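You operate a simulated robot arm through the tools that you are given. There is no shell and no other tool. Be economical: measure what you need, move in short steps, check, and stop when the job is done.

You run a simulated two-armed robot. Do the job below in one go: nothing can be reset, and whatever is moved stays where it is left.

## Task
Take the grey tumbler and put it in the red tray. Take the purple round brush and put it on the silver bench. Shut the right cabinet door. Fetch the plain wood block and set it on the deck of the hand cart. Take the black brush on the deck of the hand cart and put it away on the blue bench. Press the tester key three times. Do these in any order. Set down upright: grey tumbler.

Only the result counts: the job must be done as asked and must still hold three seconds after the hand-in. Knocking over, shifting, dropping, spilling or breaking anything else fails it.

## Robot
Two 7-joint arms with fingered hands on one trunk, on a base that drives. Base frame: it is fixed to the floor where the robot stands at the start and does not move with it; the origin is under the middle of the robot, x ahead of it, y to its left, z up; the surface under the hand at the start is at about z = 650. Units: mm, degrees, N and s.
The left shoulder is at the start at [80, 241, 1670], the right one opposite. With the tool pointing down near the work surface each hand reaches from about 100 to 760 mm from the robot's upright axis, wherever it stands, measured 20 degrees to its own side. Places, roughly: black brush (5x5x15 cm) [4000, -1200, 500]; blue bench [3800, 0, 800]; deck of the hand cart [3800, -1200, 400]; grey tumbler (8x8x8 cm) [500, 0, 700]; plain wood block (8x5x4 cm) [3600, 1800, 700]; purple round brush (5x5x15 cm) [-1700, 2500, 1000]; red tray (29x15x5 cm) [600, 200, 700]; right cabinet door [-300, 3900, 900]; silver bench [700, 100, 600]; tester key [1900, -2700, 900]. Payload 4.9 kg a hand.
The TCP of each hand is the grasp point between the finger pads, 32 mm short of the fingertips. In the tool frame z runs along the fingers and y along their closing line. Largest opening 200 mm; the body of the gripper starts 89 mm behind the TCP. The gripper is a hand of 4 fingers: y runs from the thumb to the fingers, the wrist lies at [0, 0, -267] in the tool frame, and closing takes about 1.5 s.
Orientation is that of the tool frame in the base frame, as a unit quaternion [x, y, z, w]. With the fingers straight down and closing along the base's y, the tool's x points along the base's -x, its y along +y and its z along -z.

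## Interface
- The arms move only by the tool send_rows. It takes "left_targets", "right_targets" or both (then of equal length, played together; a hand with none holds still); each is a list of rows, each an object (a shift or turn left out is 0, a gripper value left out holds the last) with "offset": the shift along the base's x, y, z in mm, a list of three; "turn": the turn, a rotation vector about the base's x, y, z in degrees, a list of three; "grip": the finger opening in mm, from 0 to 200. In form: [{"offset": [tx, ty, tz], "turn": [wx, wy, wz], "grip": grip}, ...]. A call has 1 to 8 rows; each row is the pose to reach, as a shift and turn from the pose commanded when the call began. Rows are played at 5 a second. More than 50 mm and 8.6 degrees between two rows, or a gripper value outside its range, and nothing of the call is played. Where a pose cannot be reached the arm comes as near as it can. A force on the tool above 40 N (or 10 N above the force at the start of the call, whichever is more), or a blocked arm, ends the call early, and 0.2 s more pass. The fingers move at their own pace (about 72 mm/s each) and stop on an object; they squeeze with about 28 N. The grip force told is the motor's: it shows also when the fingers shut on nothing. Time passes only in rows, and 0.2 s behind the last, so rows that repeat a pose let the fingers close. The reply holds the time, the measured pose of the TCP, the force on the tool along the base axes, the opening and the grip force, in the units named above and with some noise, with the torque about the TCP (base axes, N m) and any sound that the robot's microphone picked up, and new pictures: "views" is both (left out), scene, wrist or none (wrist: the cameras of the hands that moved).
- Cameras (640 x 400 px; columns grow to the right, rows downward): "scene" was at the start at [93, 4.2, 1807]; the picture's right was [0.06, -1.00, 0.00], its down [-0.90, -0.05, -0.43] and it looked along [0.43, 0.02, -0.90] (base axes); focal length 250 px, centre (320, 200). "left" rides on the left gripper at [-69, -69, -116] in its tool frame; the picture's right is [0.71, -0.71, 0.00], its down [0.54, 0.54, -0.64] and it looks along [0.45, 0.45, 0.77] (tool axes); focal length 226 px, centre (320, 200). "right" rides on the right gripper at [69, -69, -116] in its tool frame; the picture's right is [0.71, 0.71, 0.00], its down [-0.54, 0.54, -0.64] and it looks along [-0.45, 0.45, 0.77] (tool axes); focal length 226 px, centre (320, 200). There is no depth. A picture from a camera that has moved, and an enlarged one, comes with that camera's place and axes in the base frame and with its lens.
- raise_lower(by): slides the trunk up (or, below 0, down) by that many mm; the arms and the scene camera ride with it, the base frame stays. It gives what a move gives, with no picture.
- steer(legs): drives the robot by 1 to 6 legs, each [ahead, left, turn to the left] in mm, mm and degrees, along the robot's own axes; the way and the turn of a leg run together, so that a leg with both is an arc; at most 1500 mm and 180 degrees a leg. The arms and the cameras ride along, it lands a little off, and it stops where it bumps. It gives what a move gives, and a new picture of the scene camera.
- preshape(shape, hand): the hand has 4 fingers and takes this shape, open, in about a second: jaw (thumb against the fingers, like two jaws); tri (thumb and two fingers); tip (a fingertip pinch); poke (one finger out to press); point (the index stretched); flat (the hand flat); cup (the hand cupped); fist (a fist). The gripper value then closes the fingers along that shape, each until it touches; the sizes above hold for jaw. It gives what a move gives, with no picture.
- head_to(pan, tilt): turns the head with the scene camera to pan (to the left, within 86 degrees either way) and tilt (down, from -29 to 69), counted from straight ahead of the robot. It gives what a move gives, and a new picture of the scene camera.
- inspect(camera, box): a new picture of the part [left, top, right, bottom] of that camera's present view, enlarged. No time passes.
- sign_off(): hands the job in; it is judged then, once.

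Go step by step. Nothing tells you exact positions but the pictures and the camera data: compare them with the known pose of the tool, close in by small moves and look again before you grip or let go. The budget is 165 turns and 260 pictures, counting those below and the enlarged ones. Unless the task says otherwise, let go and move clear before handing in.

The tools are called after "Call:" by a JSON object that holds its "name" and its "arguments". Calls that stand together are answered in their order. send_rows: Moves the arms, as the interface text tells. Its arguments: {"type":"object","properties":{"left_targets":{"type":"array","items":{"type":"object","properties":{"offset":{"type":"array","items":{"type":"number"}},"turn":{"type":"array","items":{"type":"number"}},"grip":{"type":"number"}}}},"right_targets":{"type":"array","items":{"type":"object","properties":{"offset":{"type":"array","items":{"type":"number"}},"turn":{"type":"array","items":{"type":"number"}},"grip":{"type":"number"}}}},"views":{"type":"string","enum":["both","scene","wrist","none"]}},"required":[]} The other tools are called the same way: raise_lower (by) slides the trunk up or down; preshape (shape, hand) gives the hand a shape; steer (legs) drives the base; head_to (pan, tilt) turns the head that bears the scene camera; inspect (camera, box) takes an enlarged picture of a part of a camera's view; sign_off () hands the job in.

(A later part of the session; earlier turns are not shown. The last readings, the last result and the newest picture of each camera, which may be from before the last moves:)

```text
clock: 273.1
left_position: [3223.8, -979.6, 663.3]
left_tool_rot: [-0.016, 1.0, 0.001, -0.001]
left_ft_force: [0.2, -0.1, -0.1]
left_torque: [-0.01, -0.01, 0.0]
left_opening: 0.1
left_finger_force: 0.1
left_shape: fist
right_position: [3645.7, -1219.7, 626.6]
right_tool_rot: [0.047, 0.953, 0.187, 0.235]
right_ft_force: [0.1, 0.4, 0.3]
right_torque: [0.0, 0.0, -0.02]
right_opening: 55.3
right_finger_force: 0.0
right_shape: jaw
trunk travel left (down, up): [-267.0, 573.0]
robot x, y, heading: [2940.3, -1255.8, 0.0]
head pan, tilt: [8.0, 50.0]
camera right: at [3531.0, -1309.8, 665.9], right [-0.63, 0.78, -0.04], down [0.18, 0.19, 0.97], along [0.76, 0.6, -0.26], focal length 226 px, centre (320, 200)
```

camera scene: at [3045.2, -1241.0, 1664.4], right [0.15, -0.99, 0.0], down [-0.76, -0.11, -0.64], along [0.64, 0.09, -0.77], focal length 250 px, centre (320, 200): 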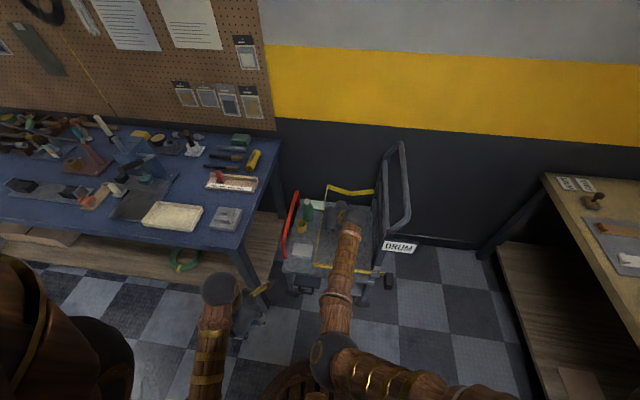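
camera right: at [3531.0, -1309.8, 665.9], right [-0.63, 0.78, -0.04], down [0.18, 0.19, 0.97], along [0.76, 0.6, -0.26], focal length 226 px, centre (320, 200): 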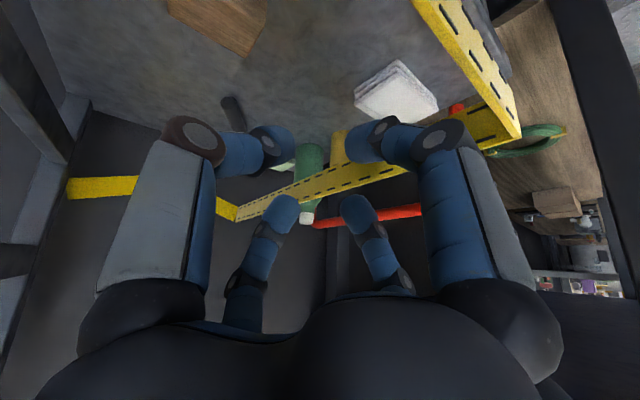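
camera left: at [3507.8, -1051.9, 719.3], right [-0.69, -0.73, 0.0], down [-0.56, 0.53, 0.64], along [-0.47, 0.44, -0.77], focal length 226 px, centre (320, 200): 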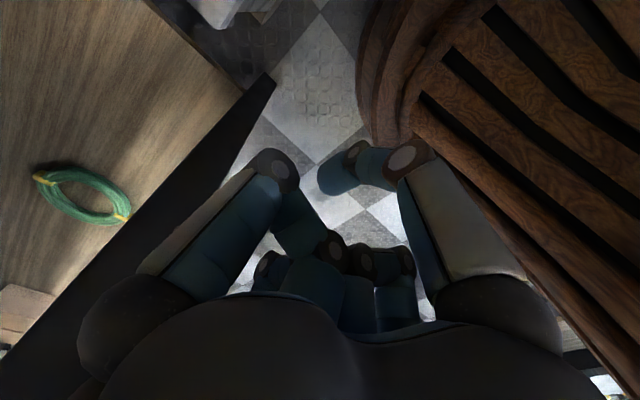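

The handle end is at [3858, -1238] and the hand axis matches its direction. I'll drive in above it and look again.

Call:
{"name": "steer", "arguments": {"legs": [[246, 3, 0]]}}

Call:
{"name": "send_rows", "arguments": {"right_targets": [{"offset": [0, 0, -40]}, {"offset": [0, 0, -70]}], "views": "wrist"}}

```text
clock: 275.0
left_position: [3469.7, -971.1, 663.9]
left_tool_rot: [-0.02, 1.0, 0.0, 0.0]
left_ft_force: [0.4, 1.3, 0.4]
left_torque: [-0.02, 0.01, -0.01]
left_opening: 0.0
left_finger_force: 0.1
left_shape: fist
right_position: [3894.2, -1207.9, 626.2]
right_tool_rot: [0.043, 0.953, 0.188, 0.235]
right_ft_force: [0.4, 0.0, -0.8]
right_torque: [0.02, -0.01, -0.01]
right_opening: 55.3
right_finger_force: 0.1
right_shape: jaw
trunk travel left (down, up): [-267.0, 573.0]
robot x, y, heading: [3184.7, -1246.4, 0.8]
head pan, tilt: [8.0, 50.0]
camera scene: at [3293.6, -1234.7, 1514.4], right [0.15, -0.99, 0.0], down [-0.76, -0.12, -0.64], along [0.63, 0.1, -0.77], focal length 250 px, centre (320, 200)
```

scene: 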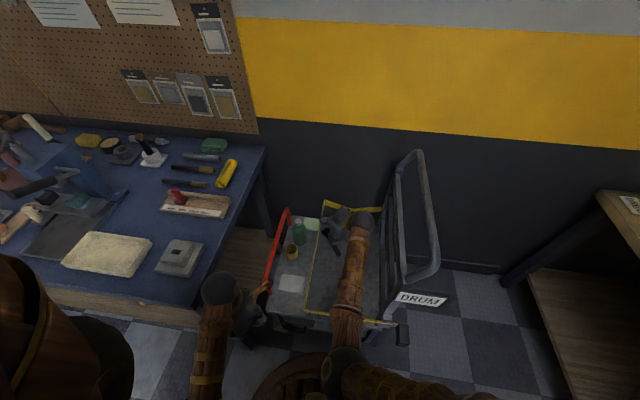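

```text
clock: 275.6
left_position: [3469.2, -971.8, 662.8]
left_tool_rot: [-0.019, 1.0, 0.0, 0.0]
left_ft_force: [-0.3, 0.6, -0.4]
left_torque: [0.0, 0.03, 0.02]
left_opening: 0.0
left_finger_force: 0.1
left_shape: fist
right_position: [3895.9, -1209.2, 555.8]
right_tool_rot: [0.043, 0.952, 0.189, 0.235]
right_ft_force: [-0.4, 0.0, -0.8]
right_torque: [-0.02, 0.0, -0.03]
right_opening: 55.2
right_finger_force: 0.0
right_shape: jaw
trunk travel left (down, up): [-267.0, 573.0]
robot x, y, heading: [3180.6, -1249.6, 0.9]
head pan, tilt: [8.0, 50.0]
camera right: at [3781.4, -1300.7, 595.9], right [-0.63, 0.78, -0.04], down [0.18, 0.19, 0.97], along [0.76, 0.6, -0.26], focal length 226 px, centre (320, 200)
```

right: 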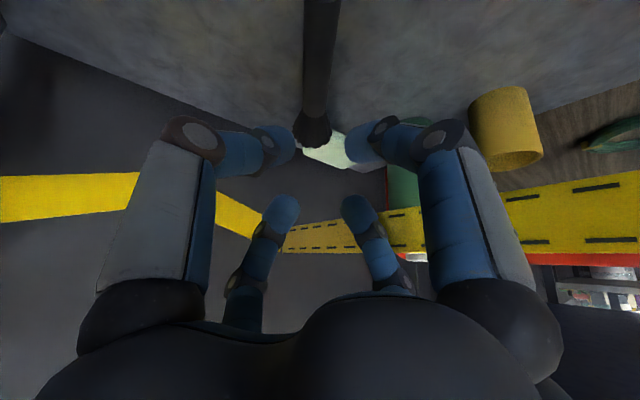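

The handle lies centred below the hand, needing about a 7 mm sideways shift. I'll descend to just above the deck.

Call:
{"name": "send_rows", "arguments": {"right_targets": [{"offset": [-2, -7, -25]}, {"offset": [-3, -10, -60]}, {"offset": [-3, -10, -85]}, {"offset": [-3, -10, -94]}], "views": "wrist"}}

```text
clock: 276.6
left_position: [3468.8, -972.0, 663.9]
left_tool_rot: [-0.02, 1.0, 0.001, 0.0]
left_ft_force: [-0.2, -0.5, -0.4]
left_torque: [-0.03, 0.01, 0.0]
left_opening: 0.3
left_finger_force: 0.2
left_shape: fist
right_position: [3873.5, -1210.3, 484.9]
right_tool_rot: [0.043, 0.952, 0.188, 0.236]
right_ft_force: [-0.2, 0.2, -0.7]
right_torque: [-0.01, -0.01, 0.01]
right_opening: 55.0
right_finger_force: 0.0
right_shape: jaw
right hand out of reach, approached as far as the arm can: row 2, 3, 4
trunk travel left (down, up): [-267.0, 573.0]
robot x, y, heading: [3181.7, -1246.4, 0.8]
head pan, tilt: [8.0, 50.0]
camera right: at [3759.3, -1300.2, 524.8], right [-0.63, 0.77, -0.04], down [0.18, 0.19, 0.97], along [0.76, 0.6, -0.26], focal length 226 px, centre (320, 200)
```

right: 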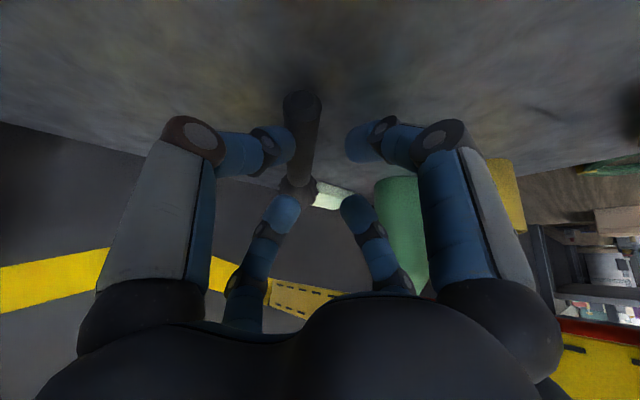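

I'm at the arm's limit again; the handle is about 16 mm to the right of the TCP and 27 mm below. I'll nudge the base and lower the trunk.

Call:
{"name": "steer", "arguments": {"legs": [[14, -11, 0]]}}

Call:
{"name": "raise_lower", "arguments": {"by": -18}}

Call:
{"name": "send_rows", "arguments": {"right_targets": [{"offset": [0, 0, 0]}], "views": "wrist"}}

```text
clock: 277.3
left_position: [3482.8, -981.7, 663.4]
left_tool_rot: [-0.02, 1.0, 0.0, -0.001]
left_ft_force: [-0.8, 0.3, -0.4]
left_torque: [0.01, -0.02, -0.02]
left_opening: 0.1
left_finger_force: 0.0
left_shape: fist
right_position: [3886.8, -1218.2, 487.4]
right_tool_rot: [0.042, 0.952, 0.189, 0.236]
right_ft_force: [-0.4, -0.1, 0.5]
right_torque: [-0.05, -0.03, 0.0]
right_opening: 55.1
right_finger_force: 0.2
right_shape: jaw
trunk travel left (down, up): [-267.0, 573.0]
robot x, y, heading: [3200.2, -1260.2, 0.9]
head pan, tilt: [8.0, 50.0]
camera scene: at [3305.7, -1244.8, 1514.5], right [0.15, -0.99, 0.0], down [-0.76, -0.12, -0.64], along [0.64, 0.1, -0.77], focal length 250 px, centre (320, 200)
```

scene: 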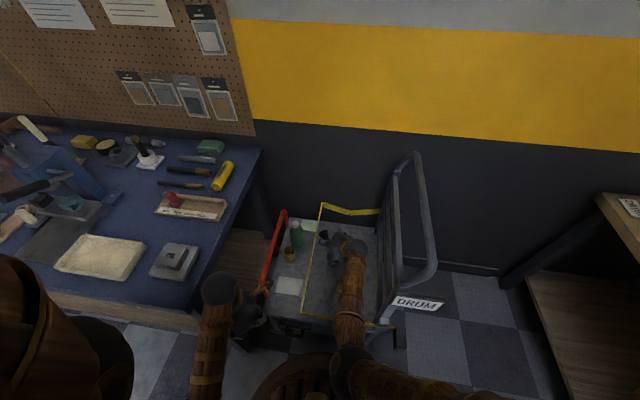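

```text
clock: 278.0
left_position: [3481.9, -983.4, 645.2]
left_tool_rot: [-0.02, 1.0, 0.001, -0.001]
left_ft_force: [0.0, -0.3, 0.3]
left_torque: [0.03, -0.01, -0.03]
left_opening: 0.0
left_finger_force: 0.1
left_shape: fist
right_position: [3888.5, -1218.9, 468.0]
right_tool_rot: [0.043, 0.952, 0.189, 0.236]
right_ft_force: [0.2, 0.3, 0.5]
right_torque: [0.0, -0.03, 0.0]
right_opening: 54.9
right_finger_force: 0.0
right_shape: jaw
trunk travel left (down, up): [-249.0, 591.0]
robot x, y, heading: [3196.4, -1257.5, 1.0]
head pan, tilt: [8.0, 50.0]
```

```text
clock: 278.4
left_position: [3481.7, -982.1, 646.5]
left_tool_rot: [-0.021, 1.0, 0.001, -0.001]
left_ft_force: [0.9, -0.3, 0.3]
left_torque: [-0.01, 0.0, 0.02]
left_opening: 0.1
left_finger_force: 0.1
left_shape: fist
right_position: [3887.2, -1219.7, 466.9]
right_tool_rot: [0.042, 0.952, 0.189, 0.236]
right_ft_force: [0.4, 0.4, 0.4]
right_torque: [-0.01, 0.03, 0.0]
right_opening: 55.3
right_finger_force: 0.1
right_shape: jaw
trunk travel left (down, up): [-249.0, 591.0]
robot x, y, heading: [3201.1, -1257.7, 0.9]
head pan, tilt: [8.0, 50.0]
camera right: at [3773.0, -1310.2, 506.9], right [-0.63, 0.77, -0.04], down [0.18, 0.19, 0.97], along [0.75, 0.6, -0.26], focal length 226 px, centre (320, 200)
```

right: 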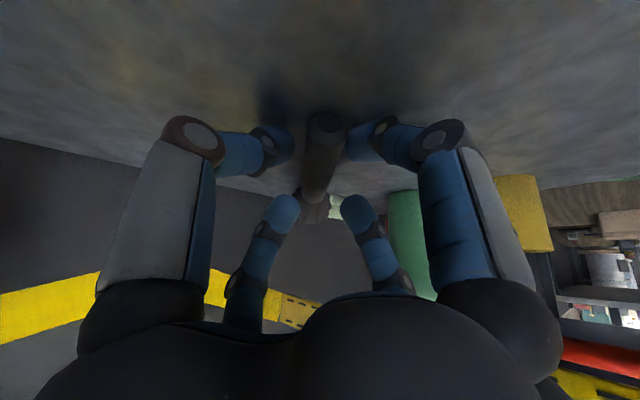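

The handle is now centred, with its end 33 mm behind the TCP. I'll lower another 9 mm and close.

Call:
{"name": "raise_lower", "arguments": {"by": -9}}

Call:
{"name": "send_rows", "arguments": {"right_targets": [{"offset": [0, 0, 0], "grip": 5}, {"offset": [0, 0, 0]}, {"offset": [0, 0, 0]}, {"offset": [0, 0, 0]}, {"offset": [0, 0, 0]}, {"offset": [0, 0, 0]}], "views": "wrist"}}

```text
clock: 279.0
left_position: [3480.9, -982.9, 637.1]
left_tool_rot: [-0.021, 1.0, 0.001, 0.0]
left_ft_force: [0.5, 0.0, -0.6]
left_torque: [0.0, -0.02, 0.0]
left_opening: 0.1
left_finger_force: 0.1
left_shape: fist
right_position: [3889.0, -1219.8, 460.7]
right_tool_rot: [0.043, 0.952, 0.189, 0.238]
right_ft_force: [1.0, -3.7, 17.3]
right_torque: [-0.25, 0.03, 0.05]
right_opening: 55.3
right_finger_force: 0.0
right_shape: jaw
trunk travel left (down, up): [-240.0, 600.0]
robot x, y, heading: [3198.1, -1261.8, 1.0]
head pan, tilt: [8.0, 50.0]
```

```text
clock: 280.5
left_position: [3480.6, -983.3, 637.5]
left_tool_rot: [-0.02, 1.0, 0.0, 0.0]
left_ft_force: [0.1, -0.2, 0.2]
left_torque: [-0.03, 0.03, -0.02]
left_opening: 0.0
left_finger_force: 0.1
left_shape: fist
right_position: [3890.4, -1216.0, 463.9]
right_tool_rot: [0.042, 0.951, 0.192, 0.241]
right_ft_force: [-0.6, -1.0, 26.0]
right_torque: [0.3, -0.62, 0.07]
right_opening: 30.4
right_finger_force: 27.2
right_shape: jaw
trunk travel left (down, up): [-240.0, 600.0]
robot x, y, heading: [3200.5, -1258.9, 0.7]
head pan, tilt: [8.0, 50.0]
stopped in row 6 (right hand): the force on the tool passed its limit at 40 N (the readings are from after the stop); the commanded pose is now the measured one
camera right: at [3775.1, -1308.0, 502.4], right [-0.63, 0.78, -0.04], down [0.17, 0.19, 0.97], along [0.76, 0.6, -0.25], focal length 226 px, centre (320, 200)
```

right: 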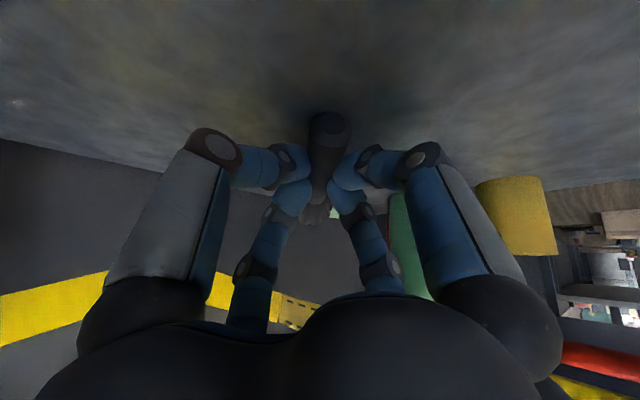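

Gripped at 30 mm with some deck contact. I'll raise slightly and see whether the brush comes along.

Call:
{"name": "raise_lower", "arguments": {"by": 20}}

Call:
{"name": "send_rows", "arguments": {"right_targets": [{"offset": [0, 0, 0]}], "views": "wrist"}}

```text
clock: 281.2
left_position: [3482.8, -982.7, 656.4]
left_tool_rot: [-0.02, 1.0, 0.0, -0.001]
left_ft_force: [0.0, 0.1, -0.3]
left_torque: [-0.02, 0.02, -0.03]
left_opening: 0.0
left_finger_force: 0.1
left_shape: fist
right_position: [3888.0, -1217.7, 479.5]
right_tool_rot: [0.042, 0.952, 0.189, 0.238]
right_ft_force: [-0.6, 0.1, 0.2]
right_torque: [0.0, 0.01, 0.02]
right_opening: 29.0
right_finger_force: 28.2
right_shape: jaw
trunk travel left (down, up): [-260.0, 580.0]
robot x, y, heading: [3197.9, -1256.3, 0.8]
head pan, tilt: [8.0, 50.0]
```

```text
clock: 281.6
left_position: [3482.4, -981.8, 657.1]
left_tool_rot: [-0.02, 1.0, 0.001, 0.0]
left_ft_force: [-0.6, -0.4, -0.9]
left_torque: [-0.03, -0.02, 0.0]
left_opening: 0.3
left_finger_force: 0.1
left_shape: fist
right_position: [3888.0, -1216.6, 479.8]
right_tool_rot: [0.042, 0.952, 0.19, 0.237]
right_ft_force: [-0.3, 0.4, -0.9]
right_torque: [0.01, 0.01, 0.02]
right_opening: 28.9
right_finger_force: 28.1
right_shape: jaw
trunk travel left (down, up): [-260.0, 580.0]
robot x, y, heading: [3199.4, -1260.7, 1.3]
head pan, tilt: [8.0, 50.0]
camera right: at [3774.0, -1309.2, 519.2], right [-0.63, 0.77, -0.04], down [0.17, 0.19, 0.97], along [0.76, 0.6, -0.25], focal length 226 px, centre (320, 200)
```

right: 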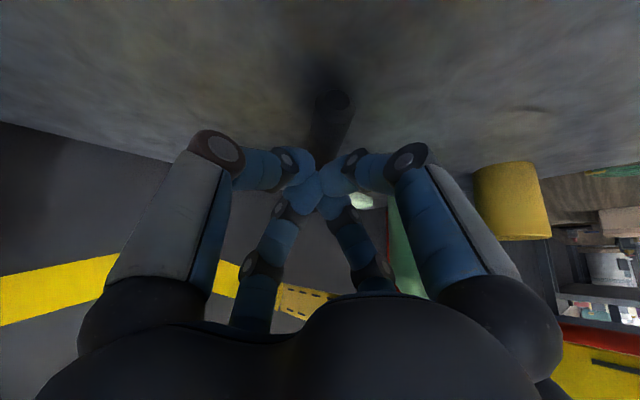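

The fingers closed above the handle. Instead I'll straddle the handle and pull the brush toward me; the flared bristle end will catch on the fingers. First I'll open and lower again.

Call:
{"name": "send_rows", "arguments": {"right_targets": [{"offset": [0, 0, 0], "grip": 52}, {"offset": [0, 0, 0]}, {"offset": [0, 0, 0]}], "views": "none"}}

Call:
{"name": "raise_lower", "arguments": {"by": -17}}

Call:
{"name": "send_rows", "arguments": {"right_targets": [{"offset": [0, 0, 0]}], "views": "wrist"}}

```text
clock: 282.4
left_position: [3482.4, -982.5, 657.0]
left_tool_rot: [-0.021, 1.0, 0.001, -0.001]
left_ft_force: [0.0, 0.2, 0.1]
left_torque: [-0.04, 0.05, -0.03]
left_opening: 0.0
left_finger_force: 0.0
left_shape: fist
right_position: [3889.2, -1218.0, 480.7]
right_tool_rot: [0.043, 0.952, 0.189, 0.238]
right_ft_force: [0.9, 0.1, 0.7]
right_torque: [-0.04, 0.0, -0.01]
right_opening: 52.0
right_finger_force: 0.1
right_shape: jaw
trunk travel left (down, up): [-260.0, 580.0]
robot x, y, heading: [3198.7, -1257.7, 0.6]
head pan, tilt: [8.0, 50.0]
```

```text
clock: 283.0
left_position: [3481.8, -982.6, 640.0]
left_tool_rot: [-0.02, 1.0, 0.001, 0.0]
left_ft_force: [-0.3, 0.7, 0.1]
left_torque: [0.0, -0.01, -0.01]
left_opening: 0.1
left_finger_force: 0.0
left_shape: fist
right_position: [3888.8, -1218.9, 462.8]
right_tool_rot: [0.042, 0.952, 0.189, 0.238]
right_ft_force: [0.1, 0.4, -0.1]
right_torque: [-0.04, 0.0, -0.01]
right_opening: 51.8
right_finger_force: 0.0
right_shape: jaw
trunk travel left (down, up): [-243.0, 597.0]
robot x, y, heading: [3194.5, -1257.1, 0.9]
head pan, tilt: [8.0, 50.0]
```

```text
clock: 283.4
left_position: [3480.9, -982.5, 639.1]
left_tool_rot: [-0.021, 1.0, 0.0, -0.001]
left_ft_force: [-0.1, -0.6, -0.3]
left_torque: [0.03, 0.03, 0.05]
left_opening: 0.0
left_finger_force: 0.0
left_shape: fist
right_position: [3888.0, -1216.8, 463.7]
right_tool_rot: [0.042, 0.952, 0.189, 0.238]
right_ft_force: [-0.1, -0.3, 1.9]
right_torque: [-0.01, 0.0, -0.03]
right_opening: 51.9
right_finger_force: 0.1
right_shape: jaw
trunk travel left (down, up): [-243.0, 597.0]
robot x, y, heading: [3202.6, -1259.9, 0.8]
head pan, tilt: [8.0, 50.0]
camera right: at [3774.1, -1309.0, 502.4], right [-0.63, 0.77, -0.04], down [0.17, 0.19, 0.97], along [0.76, 0.6, -0.25], focal length 226 px, centre (320, 200)
```

right: 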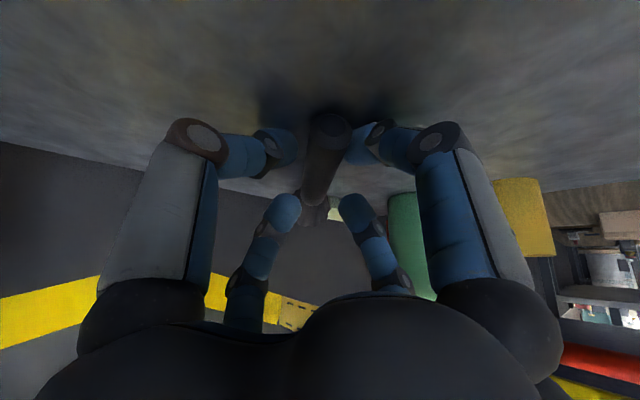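

The handle lies between the two lower fingers. I'll drag it back with the base, slowly and along the handle direction first.

Call:
{"name": "steer", "arguments": {"legs": [[-57, -32, 0], [-75, -12, 0]]}}

Call:
{"name": "send_rows", "arguments": {"right_targets": [{"offset": [0, 0, 0]}], "views": "wrist"}}

```text
clock: 285.1
left_position: [3350.4, -1029.0, 640.2]
left_tool_rot: [-0.02, 1.0, 0.001, 0.0]
left_ft_force: [-0.1, -0.4, 0.0]
left_torque: [-0.01, -0.03, 0.01]
left_opening: 0.1
left_finger_force: 0.0
left_shape: fist
right_position: [3757.2, -1263.1, 464.0]
right_tool_rot: [0.043, 0.952, 0.189, 0.238]
right_ft_force: [0.6, -0.6, 0.0]
right_torque: [0.02, -0.01, 0.0]
right_opening: 51.7
right_finger_force: 0.0
right_shape: jaw
trunk travel left (down, up): [-243.0, 597.0]
robot x, y, heading: [3070.7, -1300.7, 1.0]
head pan, tilt: [8.0, 50.0]
camera scene: at [3173.4, -1291.7, 1490.6], right [0.15, -0.99, 0.0], down [-0.76, -0.12, -0.64], along [0.64, 0.1, -0.77], focal length 250 px, centre (320, 200)
```

scene: 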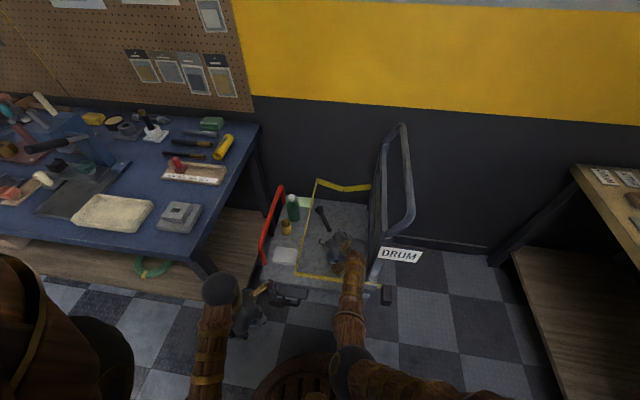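

```text
clock: 285.5
left_position: [3349.2, -1029.0, 639.0]
left_tool_rot: [-0.02, 1.0, 0.001, -0.001]
left_ft_force: [0.4, -0.3, -0.6]
left_torque: [-0.03, -0.02, 0.03]
left_opening: 0.0
left_finger_force: 0.1
left_shape: fist
right_position: [3757.6, -1263.6, 463.9]
right_tool_rot: [0.042, 0.952, 0.189, 0.237]
right_ft_force: [-0.1, -0.6, 0.4]
right_torque: [0.01, 0.02, 0.03]
right_opening: 51.7
right_finger_force: 0.0
right_shape: jaw
trunk travel left (down, up): [-243.0, 597.0]
robot x, y, heading: [3068.6, -1305.3, 0.9]
head pan, tilt: [8.0, 50.0]
camera right: at [3642.9, -1354.9, 502.2], right [-0.63, 0.77, -0.04], down [0.17, 0.19, 0.97], along [0.76, 0.6, -0.25], focal length 226 px, centre (320, 200)
```

right: 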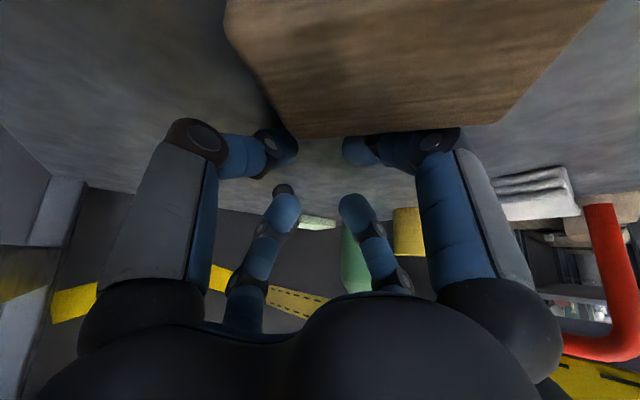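

I moved the wrong way along the handle, so the brush didn't move. I'll raise up and try the fingertip-pinch shape, which should get low around the handle.

Call:
{"name": "raise_lower", "arguments": {"by": 150}}

Call:
{"name": "preshape", "arguments": {"shape": "tip", "hand": "right"}}

Call:
{"name": "send_rows", "arguments": {"right_targets": [{"offset": [0, 0, 0]}], "views": "both"}}

```text
clock: 287.2
left_position: [3350.9, -1028.2, 788.8]
left_tool_rot: [-0.021, 1.0, 0.0, -0.001]
left_ft_force: [0.5, 0.3, 1.0]
left_torque: [-0.01, 0.02, 0.02]
left_opening: 0.0
left_finger_force: 0.0
left_shape: fist
right_position: [3757.9, -1263.3, 613.2]
right_tool_rot: [0.042, 0.952, 0.189, 0.237]
right_ft_force: [0.2, 0.7, 0.4]
right_torque: [-0.01, 0.0, -0.05]
right_opening: 52.0
right_finger_force: 0.1
right_shape: jaw
trunk travel left (down, up): [-393.0, 447.0]
robot x, y, heading: [3072.0, -1306.5, 1.2]
head pan, tilt: [8.0, 50.0]
```

```text
clock: 288.1
left_position: [3350.3, -1029.3, 790.2]
left_tool_rot: [-0.02, 1.0, 0.001, -0.001]
left_ft_force: [0.7, 0.2, 0.4]
left_torque: [0.0, 0.0, 0.0]
left_opening: 0.3
left_finger_force: 0.0
left_shape: fist
right_position: [3757.4, -1264.3, 611.7]
right_tool_rot: [0.042, 0.952, 0.19, 0.236]
right_ft_force: [-0.1, 0.6, -0.4]
right_torque: [-0.02, -0.01, -0.01]
right_opening: 200.1
right_finger_force: 0.0
right_shape: tip
trunk travel left (down, up): [-393.0, 447.0]
robot x, y, heading: [3068.2, -1303.1, 0.7]
head pan, tilt: [8.0, 50.0]
```

```text
clock: 288.5
left_position: [3351.6, -1028.9, 789.1]
left_tool_rot: [-0.019, 1.0, 0.001, 0.0]
left_ft_force: [-0.6, 0.1, -0.4]
left_torque: [-0.01, 0.02, -0.01]
left_opening: 0.0
left_finger_force: 0.0
left_shape: fist
right_position: [3756.6, -1264.6, 612.0]
right_tool_rot: [0.042, 0.952, 0.19, 0.237]
right_ft_force: [0.3, -0.1, -0.3]
right_torque: [-0.01, -0.02, 0.05]
right_opening: 200.0
right_finger_force: 0.0
right_shape: tip
trunk travel left (down, up): [-393.0, 447.0]
robot x, y, heading: [3071.5, -1302.8, 0.9]
head pan, tilt: [8.0, 50.0]
camera scene: at [3175.2, -1291.3, 1640.4], right [0.15, -0.99, 0.0], down [-0.76, -0.12, -0.64], along [0.64, 0.1, -0.77], focal length 250 px, centre (320, 200)
camera right: at [3642.9, -1355.0, 652.1], right [-0.63, 0.77, -0.04], down [0.17, 0.19, 0.97], along [0.76, 0.6, -0.25], focal length 226 px, centre (320, 200)
```

scene: 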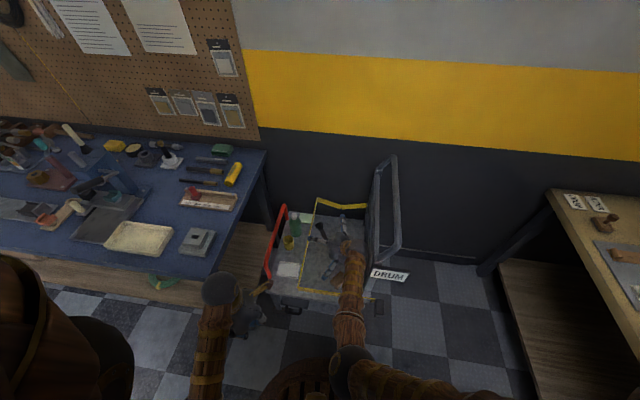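
right: 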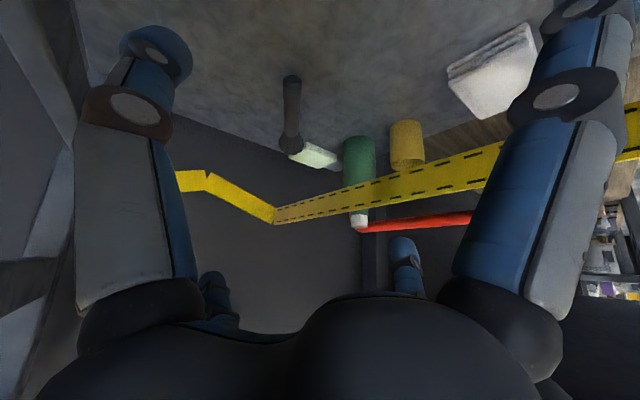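

The "tip" shape spreads a finger out too wide for this tight spot. I'll go back to jaw, pinch the handle low, and use that pinch only to drag the brush closer along the deck.

Call:
{"name": "preshape", "arguments": {"shape": "jaw", "hand": "right"}}

Call:
{"name": "send_rows", "arguments": {"right_targets": [{"offset": [0, 0, 0], "grip": 46}, {"offset": [0, 0, 0]}, {"offset": [0, 0, 0]}, {"offset": [0, 0, 0]}, {"offset": [0, 0, 0]}], "views": "none"}}

Call:
{"name": "steer", "arguments": {"legs": [[123, 42, 0]]}}

Call:
{"name": "raise_lower", "arguments": {"by": -100}}

Call:
{"name": "send_rows", "arguments": {"right_targets": [{"offset": [0, 0, 0]}], "views": "wrist"}}

```text
clock: 289.4
left_position: [3350.8, -1028.2, 789.8]
left_tool_rot: [-0.02, 1.0, 0.001, 0.0]
left_ft_force: [-0.3, -0.2, -0.9]
left_torque: [0.0, -0.03, -0.03]
left_opening: 0.0
left_finger_force: 0.1
left_shape: fist
right_position: [3758.3, -1264.1, 613.0]
right_tool_rot: [0.042, 0.952, 0.189, 0.237]
right_ft_force: [0.8, 0.5, 0.1]
right_torque: [0.01, -0.04, -0.02]
right_opening: 200.3
right_finger_force: 0.1
right_shape: jaw
trunk travel left (down, up): [-393.0, 447.0]
robot x, y, heading: [3068.2, -1304.7, 0.9]
head pan, tilt: [8.0, 50.0]
```

```text
clock: 290.6
left_position: [3351.2, -1028.8, 789.2]
left_tool_rot: [-0.021, 1.0, 0.0, -0.002]
left_ft_force: [0.0, 0.6, 0.2]
left_torque: [0.01, -0.01, 0.01]
left_opening: 0.1
left_finger_force: 0.2
left_shape: fist
right_position: [3757.7, -1263.7, 614.5]
right_tool_rot: [0.042, 0.952, 0.19, 0.237]
right_ft_force: [-0.7, -0.1, -0.8]
right_torque: [0.01, 0.02, -0.02]
right_opening: 46.7
right_finger_force: 0.1
right_shape: jaw
trunk travel left (down, up): [-393.0, 447.0]
robot x, y, heading: [3069.3, -1304.8, 0.9]
head pan, tilt: [8.0, 50.0]
```

```text
clock: 291.9
left_position: [3469.4, -985.1, 788.6]
left_tool_rot: [-0.022, 1.0, 0.002, 0.0]
left_ft_force: [0.2, 0.1, 1.1]
left_torque: [0.02, -0.02, 0.0]
left_opening: 0.2
left_finger_force: 0.1
left_shape: fist
right_position: [3877.1, -1220.2, 614.7]
right_tool_rot: [0.04, 0.952, 0.19, 0.237]
right_ft_force: [-0.3, 0.1, 0.2]
right_torque: [-0.02, 0.05, 0.0]
right_opening: 46.5
right_finger_force: 0.0
right_shape: jaw
trunk travel left (down, up): [-393.0, 447.0]
robot x, y, heading: [3187.8, -1258.9, 1.0]
head pan, tilt: [8.0, 50.0]
camera scene: at [3294.7, -1248.0, 1640.5], right [0.16, -0.99, 0.0], down [-0.76, -0.12, -0.64], along [0.64, 0.1, -0.77], focal length 250 px, centre (320, 200)
```

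scene: 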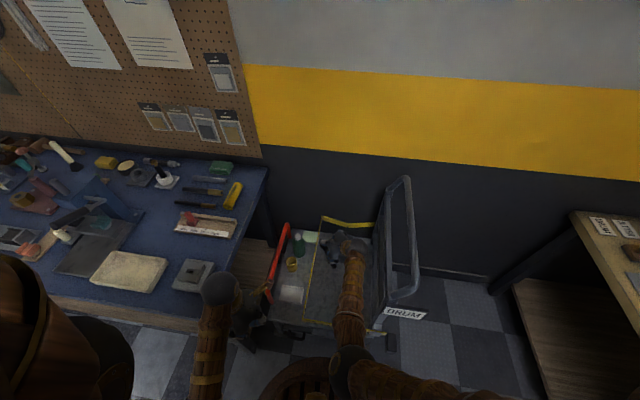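

```text
clock: 293.2
left_position: [3469.6, -984.6, 689.3]
left_tool_rot: [-0.022, 1.0, 0.001, 0.0]
left_ft_force: [-0.2, -0.5, 0.3]
left_torque: [-0.01, 0.01, 0.02]
left_opening: 0.0
left_finger_force: 0.1
left_shape: fist
right_position: [3878.0, -1218.7, 513.6]
right_tool_rot: [0.04, 0.952, 0.19, 0.236]
right_ft_force: [0.1, 0.0, 0.9]
right_torque: [0.03, 0.02, -0.03]
right_opening: 46.3
right_finger_force: 0.0
right_shape: jaw
trunk travel left (down, up): [-293.0, 547.0]
robot x, y, heading: [3185.7, -1262.7, 0.9]
head pan, tilt: [8.0, 50.0]
```

```text
clock: 293.6
left_position: [3471.1, -984.8, 689.2]
left_tool_rot: [-0.021, 1.0, 0.0, -0.001]
left_ft_force: [-0.2, 1.2, 0.1]
left_torque: [-0.01, 0.01, -0.02]
left_opening: 0.0
left_finger_force: 0.1
left_shape: fist
right_position: [3877.3, -1218.3, 513.5]
right_tool_rot: [0.041, 0.952, 0.189, 0.236]
right_ft_force: [0.5, 1.3, 0.4]
right_torque: [0.01, -0.04, 0.01]
right_opening: 46.5
right_finger_force: 0.0
right_shape: jaw
trunk travel left (down, up): [-293.0, 547.0]
robot x, y, heading: [3185.4, -1262.0, 1.2]
head pan, tilt: [8.0, 50.0]
camera right: at [3763.2, -1310.5, 552.0], right [-0.63, 0.77, -0.04], down [0.17, 0.19, 0.97], along [0.75, 0.61, -0.25], focal length 226 px, centre (320, 200)
```

right: 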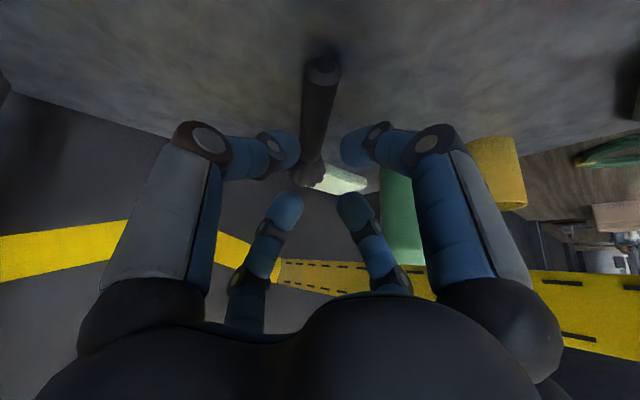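

The handle is nearly centred. I'll nudge the base 10 mm forward, then lower.

Call:
{"name": "steer", "arguments": {"legs": [[10, 1, 0]]}}

Call:
{"name": "raise_lower", "arguments": {"by": -49}}

Call:
{"name": "send_rows", "arguments": {"right_targets": [{"offset": [0, 0, 0]}], "views": "wrist"}}

```text
clock: 294.4
left_position: [3478.3, -983.7, 689.2]
left_tool_rot: [-0.021, 1.0, 0.001, -0.001]
left_ft_force: [0.3, 0.2, -0.4]
left_torque: [-0.03, 0.02, -0.01]
left_opening: 0.1
left_finger_force: 0.1
left_shape: fist
right_position: [3886.3, -1218.4, 513.1]
right_tool_rot: [0.04, 0.952, 0.19, 0.237]
right_ft_force: [-0.5, -0.3, -0.3]
right_torque: [-0.01, -0.01, 0.02]
right_opening: 46.2
right_finger_force: 0.1
right_shape: jaw
trunk travel left (down, up): [-293.0, 547.0]
robot x, y, heading: [3196.7, -1256.6, 1.1]
head pan, tilt: [8.0, 50.0]
camera scene: at [3304.0, -1246.6, 1540.6], right [0.16, -0.99, 0.0], down [-0.76, -0.12, -0.64], along [0.64, 0.1, -0.77], focal length 250 px, centre (320, 200)
```

scene: 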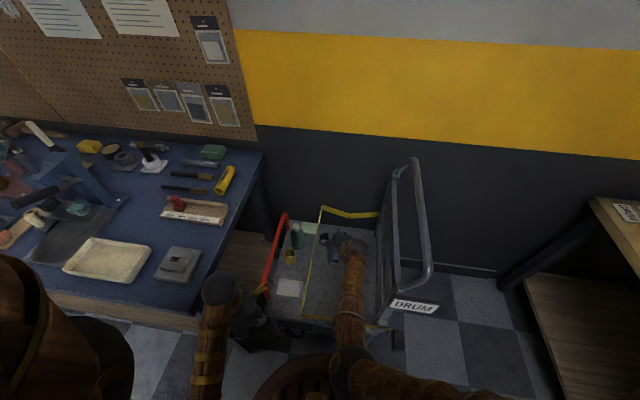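

```text
clock: 295.3
left_position: [3479.9, -982.7, 641.1]
left_tool_rot: [-0.022, 1.0, 0.0, -0.001]
left_ft_force: [0.7, 0.3, 0.3]
left_torque: [-0.05, -0.03, -0.03]
left_opening: 0.2
left_finger_force: 0.1
left_shape: fist
right_position: [3887.6, -1217.6, 464.8]
right_tool_rot: [0.041, 0.952, 0.19, 0.237]
right_ft_force: [-0.4, -0.4, 0.2]
right_torque: [0.03, 0.01, 0.01]
right_opening: 46.0
right_finger_force: 0.1
right_shape: jaw
trunk travel left (down, up): [-244.0, 596.0]
robot x, y, heading: [3199.4, -1259.9, 1.0]
head pan, tilt: [8.0, 50.0]
```

```text
clock: 295.7
left_position: [3479.5, -984.3, 640.8]
left_tool_rot: [-0.022, 1.0, 0.001, -0.001]
left_ft_force: [0.7, -0.1, 0.2]
left_torque: [0.02, 0.0, 0.02]
left_opening: 0.0
left_finger_force: 0.1
left_shape: fist
right_position: [3886.6, -1217.0, 464.7]
right_tool_rot: [0.04, 0.952, 0.19, 0.236]
right_ft_force: [0.7, 0.0, -0.8]
right_torque: [0.02, -0.01, 0.0]
right_opening: 46.0
right_finger_force: 0.1
right_shape: jaw
trunk travel left (down, up): [-244.0, 596.0]
robot x, y, heading: [3197.5, -1261.9, 1.1]
head pan, tilt: [8.0, 50.0]
camera right: at [3772.8, -1309.3, 503.1], right [-0.63, 0.77, -0.04], down [0.17, 0.19, 0.97], along [0.75, 0.61, -0.25], focal length 226 px, centre (320, 200)
```

right: 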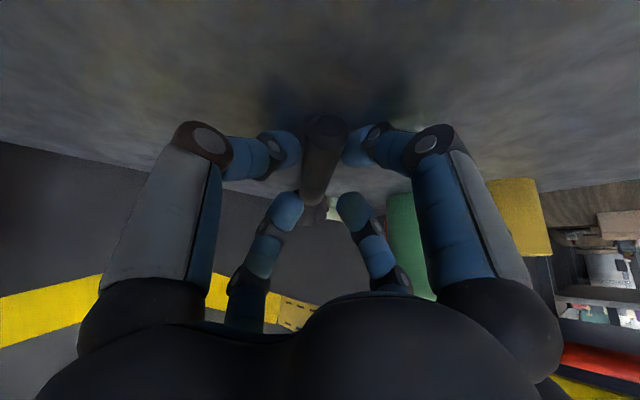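

Good alignment. I'll lower in small steps until the tips touch the deck.

Call:
{"name": "raise_lower", "arguments": {"by": -5}}

Call:
{"name": "raise_lower", "arguments": {"by": -2}}

Call:
{"name": "send_rows", "arguments": {"right_targets": [{"offset": [0, 0, 0], "grip": 32}, {"offset": [0, 0, 0]}], "views": "none"}}

```text
clock: 296.2
left_position: [3478.8, -983.1, 635.8]
left_tool_rot: [-0.021, 1.0, 0.001, -0.001]
left_ft_force: [0.7, -0.1, -0.1]
left_torque: [0.03, 0.0, -0.01]
left_opening: 0.0
left_finger_force: 0.2
left_shape: fist
right_position: [3886.5, -1218.5, 460.1]
right_tool_rot: [0.042, 0.952, 0.19, 0.238]
right_ft_force: [0.5, -1.9, 11.0]
right_torque: [-0.2, -0.01, 0.03]
right_opening: 46.2
right_finger_force: 0.0
right_shape: jaw
trunk travel left (down, up): [-239.0, 601.0]
robot x, y, heading: [3200.0, -1258.5, 1.4]
head pan, tilt: [8.0, 50.0]
```

```text
clock: 296.7
left_position: [3480.2, -984.8, 632.5]
left_tool_rot: [-0.022, 1.0, 0.001, 0.0]
left_ft_force: [-0.4, 0.3, -0.1]
left_torque: [-0.01, 0.01, 0.0]
left_opening: 0.0
left_finger_force: 0.1
left_shape: fist
right_position: [3887.3, -1218.4, 458.8]
right_tool_rot: [0.041, 0.952, 0.19, 0.238]
right_ft_force: [0.7, -5.1, 18.3]
right_torque: [-0.27, -0.02, 0.05]
right_opening: 46.4
right_finger_force: 0.1
right_shape: jaw
trunk travel left (down, up): [-237.0, 603.0]
robot x, y, heading: [3198.1, -1258.7, 1.1]
head pan, tilt: [8.0, 50.0]
```

```text
clock: 297.3
left_position: [3479.2, -983.5, 633.8]
left_tool_rot: [-0.022, 1.0, 0.001, 0.0]
left_ft_force: [0.3, 0.1, 0.2]
left_torque: [0.01, 0.0, -0.02]
left_opening: 0.0
left_finger_force: 0.0
left_shape: fist
right_position: [3887.2, -1215.6, 459.2]
right_tool_rot: [0.041, 0.951, 0.19, 0.239]
right_ft_force: [4.1, -0.5, 17.8]
right_torque: [0.39, -0.9, -0.23]
right_opening: 36.3
right_finger_force: 28.7
right_shape: jaw
trunk travel left (down, up): [-237.0, 603.0]
robot x, y, heading: [3195.9, -1261.1, 0.9]
head pan, tilt: [8.0, 50.0]
```

The fingers clamp at 36 mm. I'll drag slowly with the base and see whether the brush follows.

Call:
{"name": "send_rows", "arguments": {"right_targets": [{"offset": [0, 0, 0], "grip": 5}, {"offset": [0, 0, 0]}], "views": "none"}}

Call:
{"name": "steer", "arguments": {"legs": [[-40, -28, 0]]}}

Call:
{"name": "send_rows", "arguments": {"right_targets": [{"offset": [0, 0, 0]}], "views": "wrist"}}

```text
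clock: 297.9
left_position: [3478.9, -983.4, 633.4]
left_tool_rot: [-0.022, 1.0, 0.001, 0.0]
left_ft_force: [-0.2, 0.2, 0.4]
left_torque: [0.01, 0.02, 0.02]
left_opening: 0.0
left_finger_force: 0.1
left_shape: fist
right_position: [3886.5, -1217.0, 458.7]
right_tool_rot: [0.04, 0.951, 0.19, 0.238]
right_ft_force: [6.1, 1.2, 22.7]
right_torque: [0.54, -1.08, -0.18]
right_opening: 36.2
right_finger_force: 27.7
right_shape: jaw
trunk travel left (down, up): [-237.0, 603.0]
robot x, y, heading: [3196.1, -1260.5, 1.1]
head pan, tilt: [8.0, 50.0]
```

```text
clock: 298.9
left_position: [3440.0, -1011.6, 633.6]
left_tool_rot: [-0.021, 1.0, 0.001, 0.0]
left_ft_force: [-0.6, 0.1, 1.1]
left_torque: [0.01, -0.02, 0.0]
left_opening: 0.1
left_finger_force: 0.1
left_shape: fist
right_position: [3845.5, -1246.3, 457.8]
right_tool_rot: [0.042, 0.952, 0.189, 0.238]
right_ft_force: [1.9, 0.8, 9.9]
right_torque: [0.08, -0.33, 0.08]
right_opening: 33.8
right_finger_force: 28.1
right_shape: jaw
trunk travel left (down, up): [-237.0, 603.0]
robot x, y, heading: [3159.6, -1286.4, 1.1]
head pan, tilt: [8.0, 50.0]
camera scene: at [3263.6, -1276.1, 1484.4], right [0.16, -0.99, 0.0], down [-0.76, -0.12, -0.64], along [0.64, 0.1, -0.77], focal length 250 px, centre (320, 200)
```

scene: 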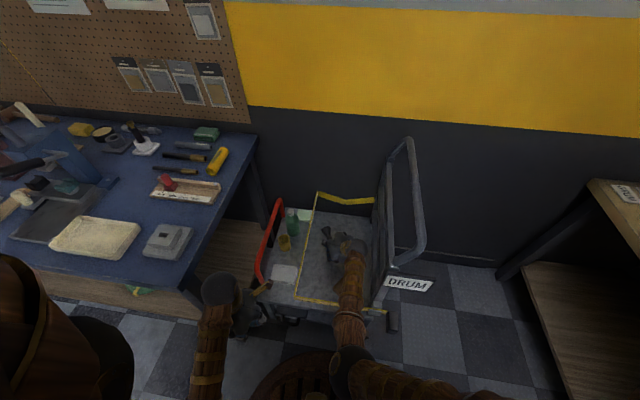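

```text
clock: 299.3
left_position: [3439.5, -1012.4, 633.1]
left_tool_rot: [-0.02, 1.0, 0.002, -0.001]
left_ft_force: [0.2, -0.3, 1.0]
left_torque: [0.02, 0.0, 0.01]
left_opening: 0.0
left_finger_force: 0.0
left_shape: fist
right_position: [3847.1, -1245.0, 456.8]
right_tool_rot: [0.041, 0.952, 0.189, 0.236]
right_ft_force: [-0.8, -0.4, 8.7]
right_torque: [0.04, -0.23, 0.01]
right_opening: 33.7
right_finger_force: 28.1
right_shape: jaw
trunk travel left (down, up): [-237.0, 603.0]
robot x, y, heading: [3156.1, -1288.9, 1.2]
head pan, tilt: [8.0, 50.0]
camera right: at [3732.7, -1338.3, 496.0], right [-0.63, 0.77, -0.04], down [0.17, 0.19, 0.97], along [0.75, 0.6, -0.25], focal length 226 px, centre (320, 200)
```

right: 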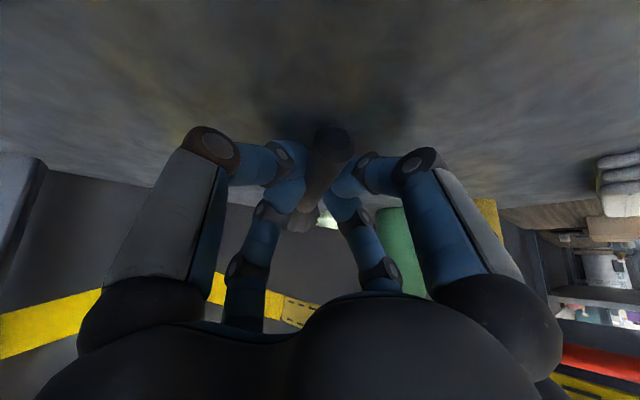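

The brush followed: its bristles are now at about [3938, -1201], clear of the strap. I'll try a small lift.

Call:
{"name": "raise_lower", "arguments": {"by": 25}}

Call:
{"name": "send_rows", "arguments": {"right_targets": [{"offset": [0, 0, 0]}], "views": "wrist"}}

```text
clock: 300.0
left_position: [3441.1, -1011.8, 659.0]
left_tool_rot: [-0.021, 1.0, 0.0, -0.001]
left_ft_force: [0.7, 0.4, -0.2]
left_torque: [0.01, -0.02, -0.02]
left_opening: 0.0
left_finger_force: 0.0
left_shape: fist
right_position: [3846.4, -1246.5, 479.9]
right_tool_rot: [0.041, 0.952, 0.189, 0.236]
right_ft_force: [0.8, 0.5, -1.4]
right_torque: [-0.03, 0.05, 0.01]
right_opening: 33.6
right_finger_force: 28.0
right_shape: jaw
trunk travel left (down, up): [-262.0, 578.0]
robot x, y, heading: [3158.7, -1290.3, 0.9]
head pan, tilt: [8.0, 50.0]
```

```text
clock: 300.4
left_position: [3441.5, -1011.7, 658.4]
left_tool_rot: [-0.021, 1.0, 0.001, -0.001]
left_ft_force: [-0.2, -0.6, 0.1]
left_torque: [-0.03, -0.01, -0.05]
left_opening: 0.0
left_finger_force: 0.1
left_shape: fist
right_position: [3846.5, -1247.4, 480.5]
right_tool_rot: [0.041, 0.952, 0.19, 0.236]
right_ft_force: [-0.4, -0.1, -1.2]
right_torque: [-0.02, 0.02, 0.02]
right_opening: 33.7
right_finger_force: 27.8
right_shape: jaw
trunk travel left (down, up): [-262.0, 578.0]
robot x, y, heading: [3157.8, -1289.6, 0.8]
head pan, tilt: [8.0, 50.0]
camera right: at [3732.8, -1338.4, 520.2], right [-0.63, 0.77, -0.04], down [0.17, 0.19, 0.97], along [0.75, 0.61, -0.26], focal length 226 px, centre (320, 200)
```

right: 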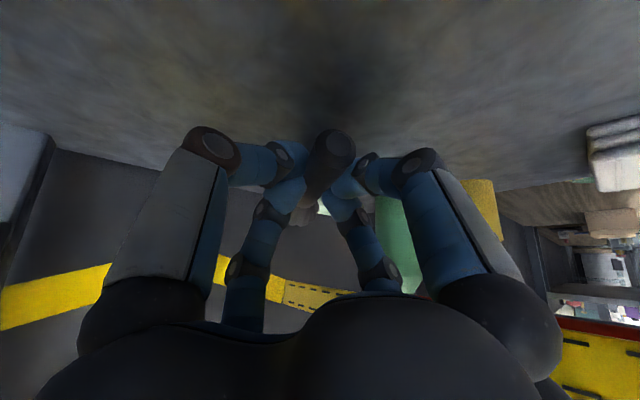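

The brush is lifting with the hand. I'll continue up past the strap.

Call:
{"name": "raise_lower", "arguments": {"by": 60}}

Call:
{"name": "raise_lower", "arguments": {"by": 180}}

Call:
{"name": "send_rows", "arguments": {"right_targets": [{"offset": [0, 0, 0]}], "views": "both"}}

```text
clock: 301.4
left_position: [3440.7, -1011.6, 718.0]
left_tool_rot: [-0.022, 1.0, 0.001, -0.001]
left_ft_force: [0.0, 0.2, -0.2]
left_torque: [0.01, 0.02, 0.0]
left_opening: 0.0
left_finger_force: 0.0
left_shape: fist
right_position: [3847.1, -1246.9, 539.2]
right_tool_rot: [0.041, 0.952, 0.189, 0.236]
right_ft_force: [0.8, 0.6, -1.0]
right_torque: [-0.04, 0.08, 0.02]
right_opening: 33.5
right_finger_force: 28.1
right_shape: jaw
trunk travel left (down, up): [-322.0, 518.0]
robot x, y, heading: [3156.0, -1288.2, 0.9]
head pan, tilt: [8.0, 50.0]
```

```text
clock: 303.4
left_position: [3441.4, -1010.3, 898.8]
left_tool_rot: [-0.021, 1.0, 0.001, 0.0]
left_ft_force: [0.0, 0.3, -0.8]
left_torque: [-0.04, 0.02, 0.0]
left_opening: 0.1
left_finger_force: 0.0
left_shape: fist
right_position: [3846.5, -1245.6, 721.4]
right_tool_rot: [0.041, 0.952, 0.189, 0.236]
right_ft_force: [-0.6, 0.5, -1.8]
right_torque: [0.0, 0.03, -0.01]
right_opening: 33.4
right_finger_force: 28.4
right_shape: jaw
trunk travel left (down, up): [-502.0, 338.0]
robot x, y, heading: [3156.9, -1286.8, 0.9]
head pan, tilt: [8.0, 50.0]
```

```text
clock: 303.8
left_position: [3439.8, -1012.2, 899.3]
left_tool_rot: [-0.021, 1.0, 0.001, -0.001]
left_ft_force: [0.8, 0.3, 1.2]
left_torque: [-0.01, -0.01, 0.03]
left_opening: 0.2
left_finger_force: 0.1
left_shape: fist
right_position: [3846.8, -1246.5, 722.0]
right_tool_rot: [0.041, 0.953, 0.189, 0.235]
right_ft_force: [-0.6, 0.3, -1.0]
right_torque: [-0.04, 0.03, -0.01]
right_opening: 33.6
right_finger_force: 27.9
right_shape: jaw
trunk travel left (down, up): [-502.0, 338.0]
robot x, y, heading: [3158.2, -1285.1, 0.7]
head pan, tilt: [8.0, 50.0]
camera scene: at [3265.7, -1274.9, 1749.4], right [0.16, -0.99, 0.0], down [-0.76, -0.12, -0.64], along [0.63, 0.1, -0.77], focal length 250 px, centre (320, 200)
camera right: at [3732.8, -1338.3, 760.3], right [-0.63, 0.77, -0.04], down [0.17, 0.19, 0.97], along [0.75, 0.61, -0.26], focal length 226 px, centre (320, 200)
```

scene: 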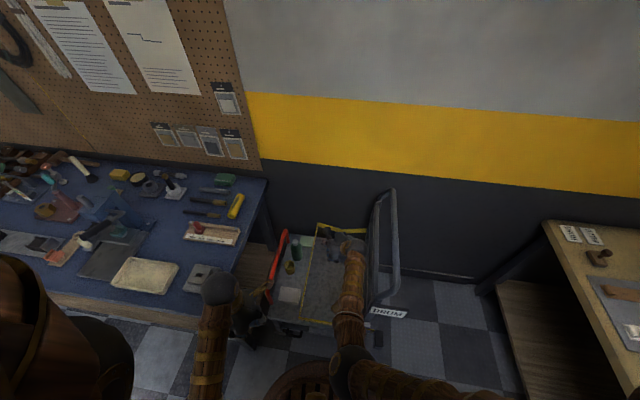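
right: 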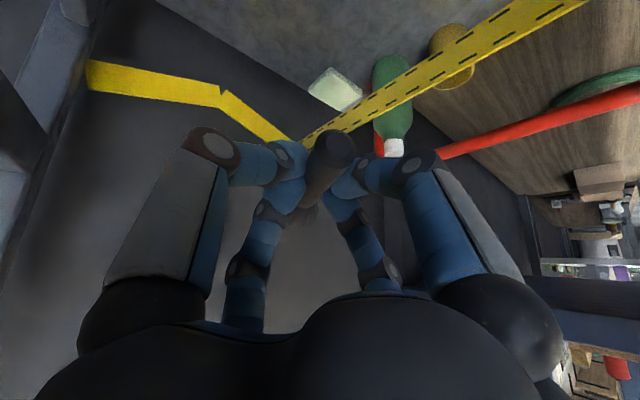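

The brush is firmly held, lying horizontally in the fingers. I'll raise the trunk, back off and look at the blue bench for a free spot.

Call:
{"name": "raise_lower", "arguments": {"by": 250}}

Call:
{"name": "steer", "arguments": {"legs": [[-420, 0, 0], [0, 700, 0]]}}

Call:
{"name": "head_to", "arguments": {"pan": 10, "tilt": 42}}

Call:
{"name": "inspect", "arguments": {"camera": "scene", "box": [120, 120, 520, 330]}}

```text
clock: 306.4
left_position: [3442.0, -1012.5, 1147.6]
left_tool_rot: [-0.021, 1.0, 0.001, -0.001]
left_ft_force: [0.2, -0.1, -0.9]
left_torque: [0.02, 0.02, 0.01]
left_opening: 0.1
left_finger_force: 0.0
left_shape: fist
right_position: [3847.1, -1246.4, 971.0]
right_tool_rot: [0.041, 0.952, 0.19, 0.236]
right_ft_force: [0.2, 0.6, -1.4]
right_torque: [-0.01, 0.06, -0.02]
right_opening: 33.7
right_finger_force: 28.0
right_shape: jaw
trunk travel left (down, up): [-752.0, 88.0]
robot x, y, heading: [3159.7, -1284.5, 0.8]
head pan, tilt: [8.0, 50.0]
```

```text
clock: 312.3
left_position: [2997.9, -329.0, 1148.6]
left_tool_rot: [-0.029, 1.0, 0.0, -0.001]
left_ft_force: [0.7, -0.7, 0.6]
left_torque: [0.03, -0.04, 0.0]
left_opening: 0.0
left_finger_force: 0.0
left_shape: fist
right_position: [3407.1, -557.7, 971.8]
right_tool_rot: [0.036, 0.952, 0.191, 0.235]
right_ft_force: [0.3, 0.5, -0.8]
right_torque: [-0.03, 0.06, 0.02]
right_opening: 33.9
right_finger_force: 28.3
right_shape: jaw
trunk travel left (down, up): [-752.0, 88.0]
robot x, y, heading: [2718.6, -604.8, 1.6]
head pan, tilt: [8.0, 50.0]
camera scene: at [2826.9, -594.5, 1999.4], right [0.17, -0.99, 0.0], down [-0.76, -0.13, -0.64], along [0.63, 0.11, -0.77], focal length 250 px, centre (320, 200)
```

scene: 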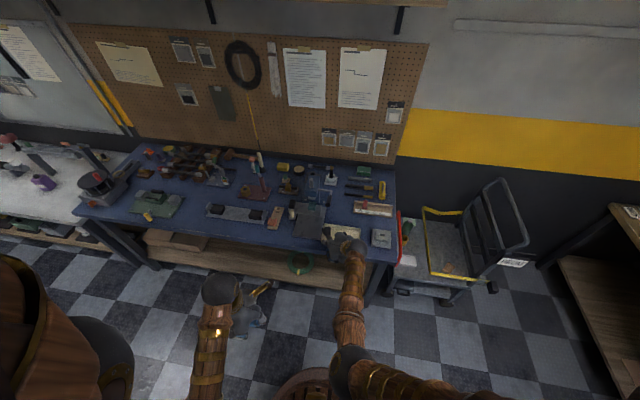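

```text
clock: 313.0
left_position: [2998.1, -328.4, 1147.5]
left_tool_rot: [-0.028, 1.0, 0.001, -0.001]
left_ft_force: [0.1, -0.2, -0.4]
left_torque: [-0.03, -0.03, -0.02]
left_opening: 0.0
left_finger_force: 0.1
left_shape: fist
right_position: [3407.6, -557.4, 971.7]
right_tool_rot: [0.035, 0.953, 0.191, 0.234]
right_ft_force: [-0.3, -0.1, -0.7]
right_torque: [-0.02, 0.09, 0.02]
right_opening: 33.5
right_finger_force: 28.0
right_shape: jaw
trunk travel left (down, up): [-752.0, 88.0]
robot x, y, heading: [2721.0, -606.0, 1.8]
head pan, tilt: [10.0, 42.0]
camera scene: at [2832.8, -589.0, 2010.6], right [0.2, -0.98, 0.0], down [-0.66, -0.14, -0.74], along [0.73, 0.15, -0.67], focal length 250 px, centre (320, 200)
```

scene: 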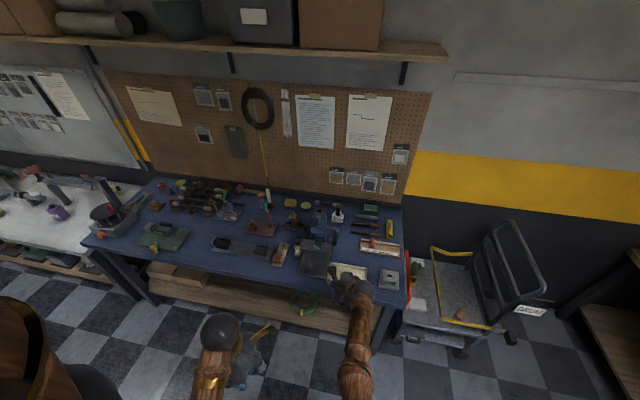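

```text
1.60 times, centred on (320, 225) of scene
camera zoom: at [2832.8, -589.0, 2010.6], right [0.2, -0.98, 0.0], down [-0.66, -0.14, -0.74], along [0.73, 0.15, -0.67], focal length 400 px, centre (320, 160)
```

zoom: 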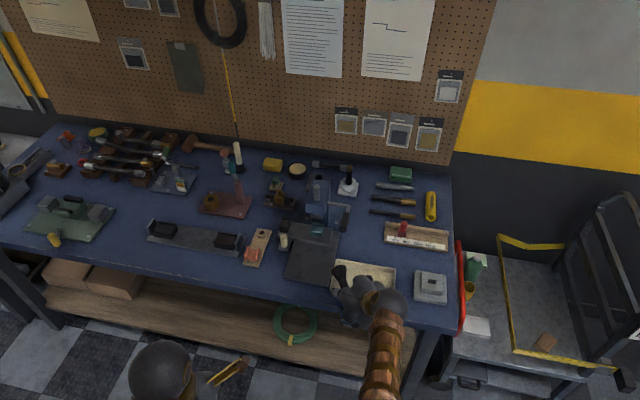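

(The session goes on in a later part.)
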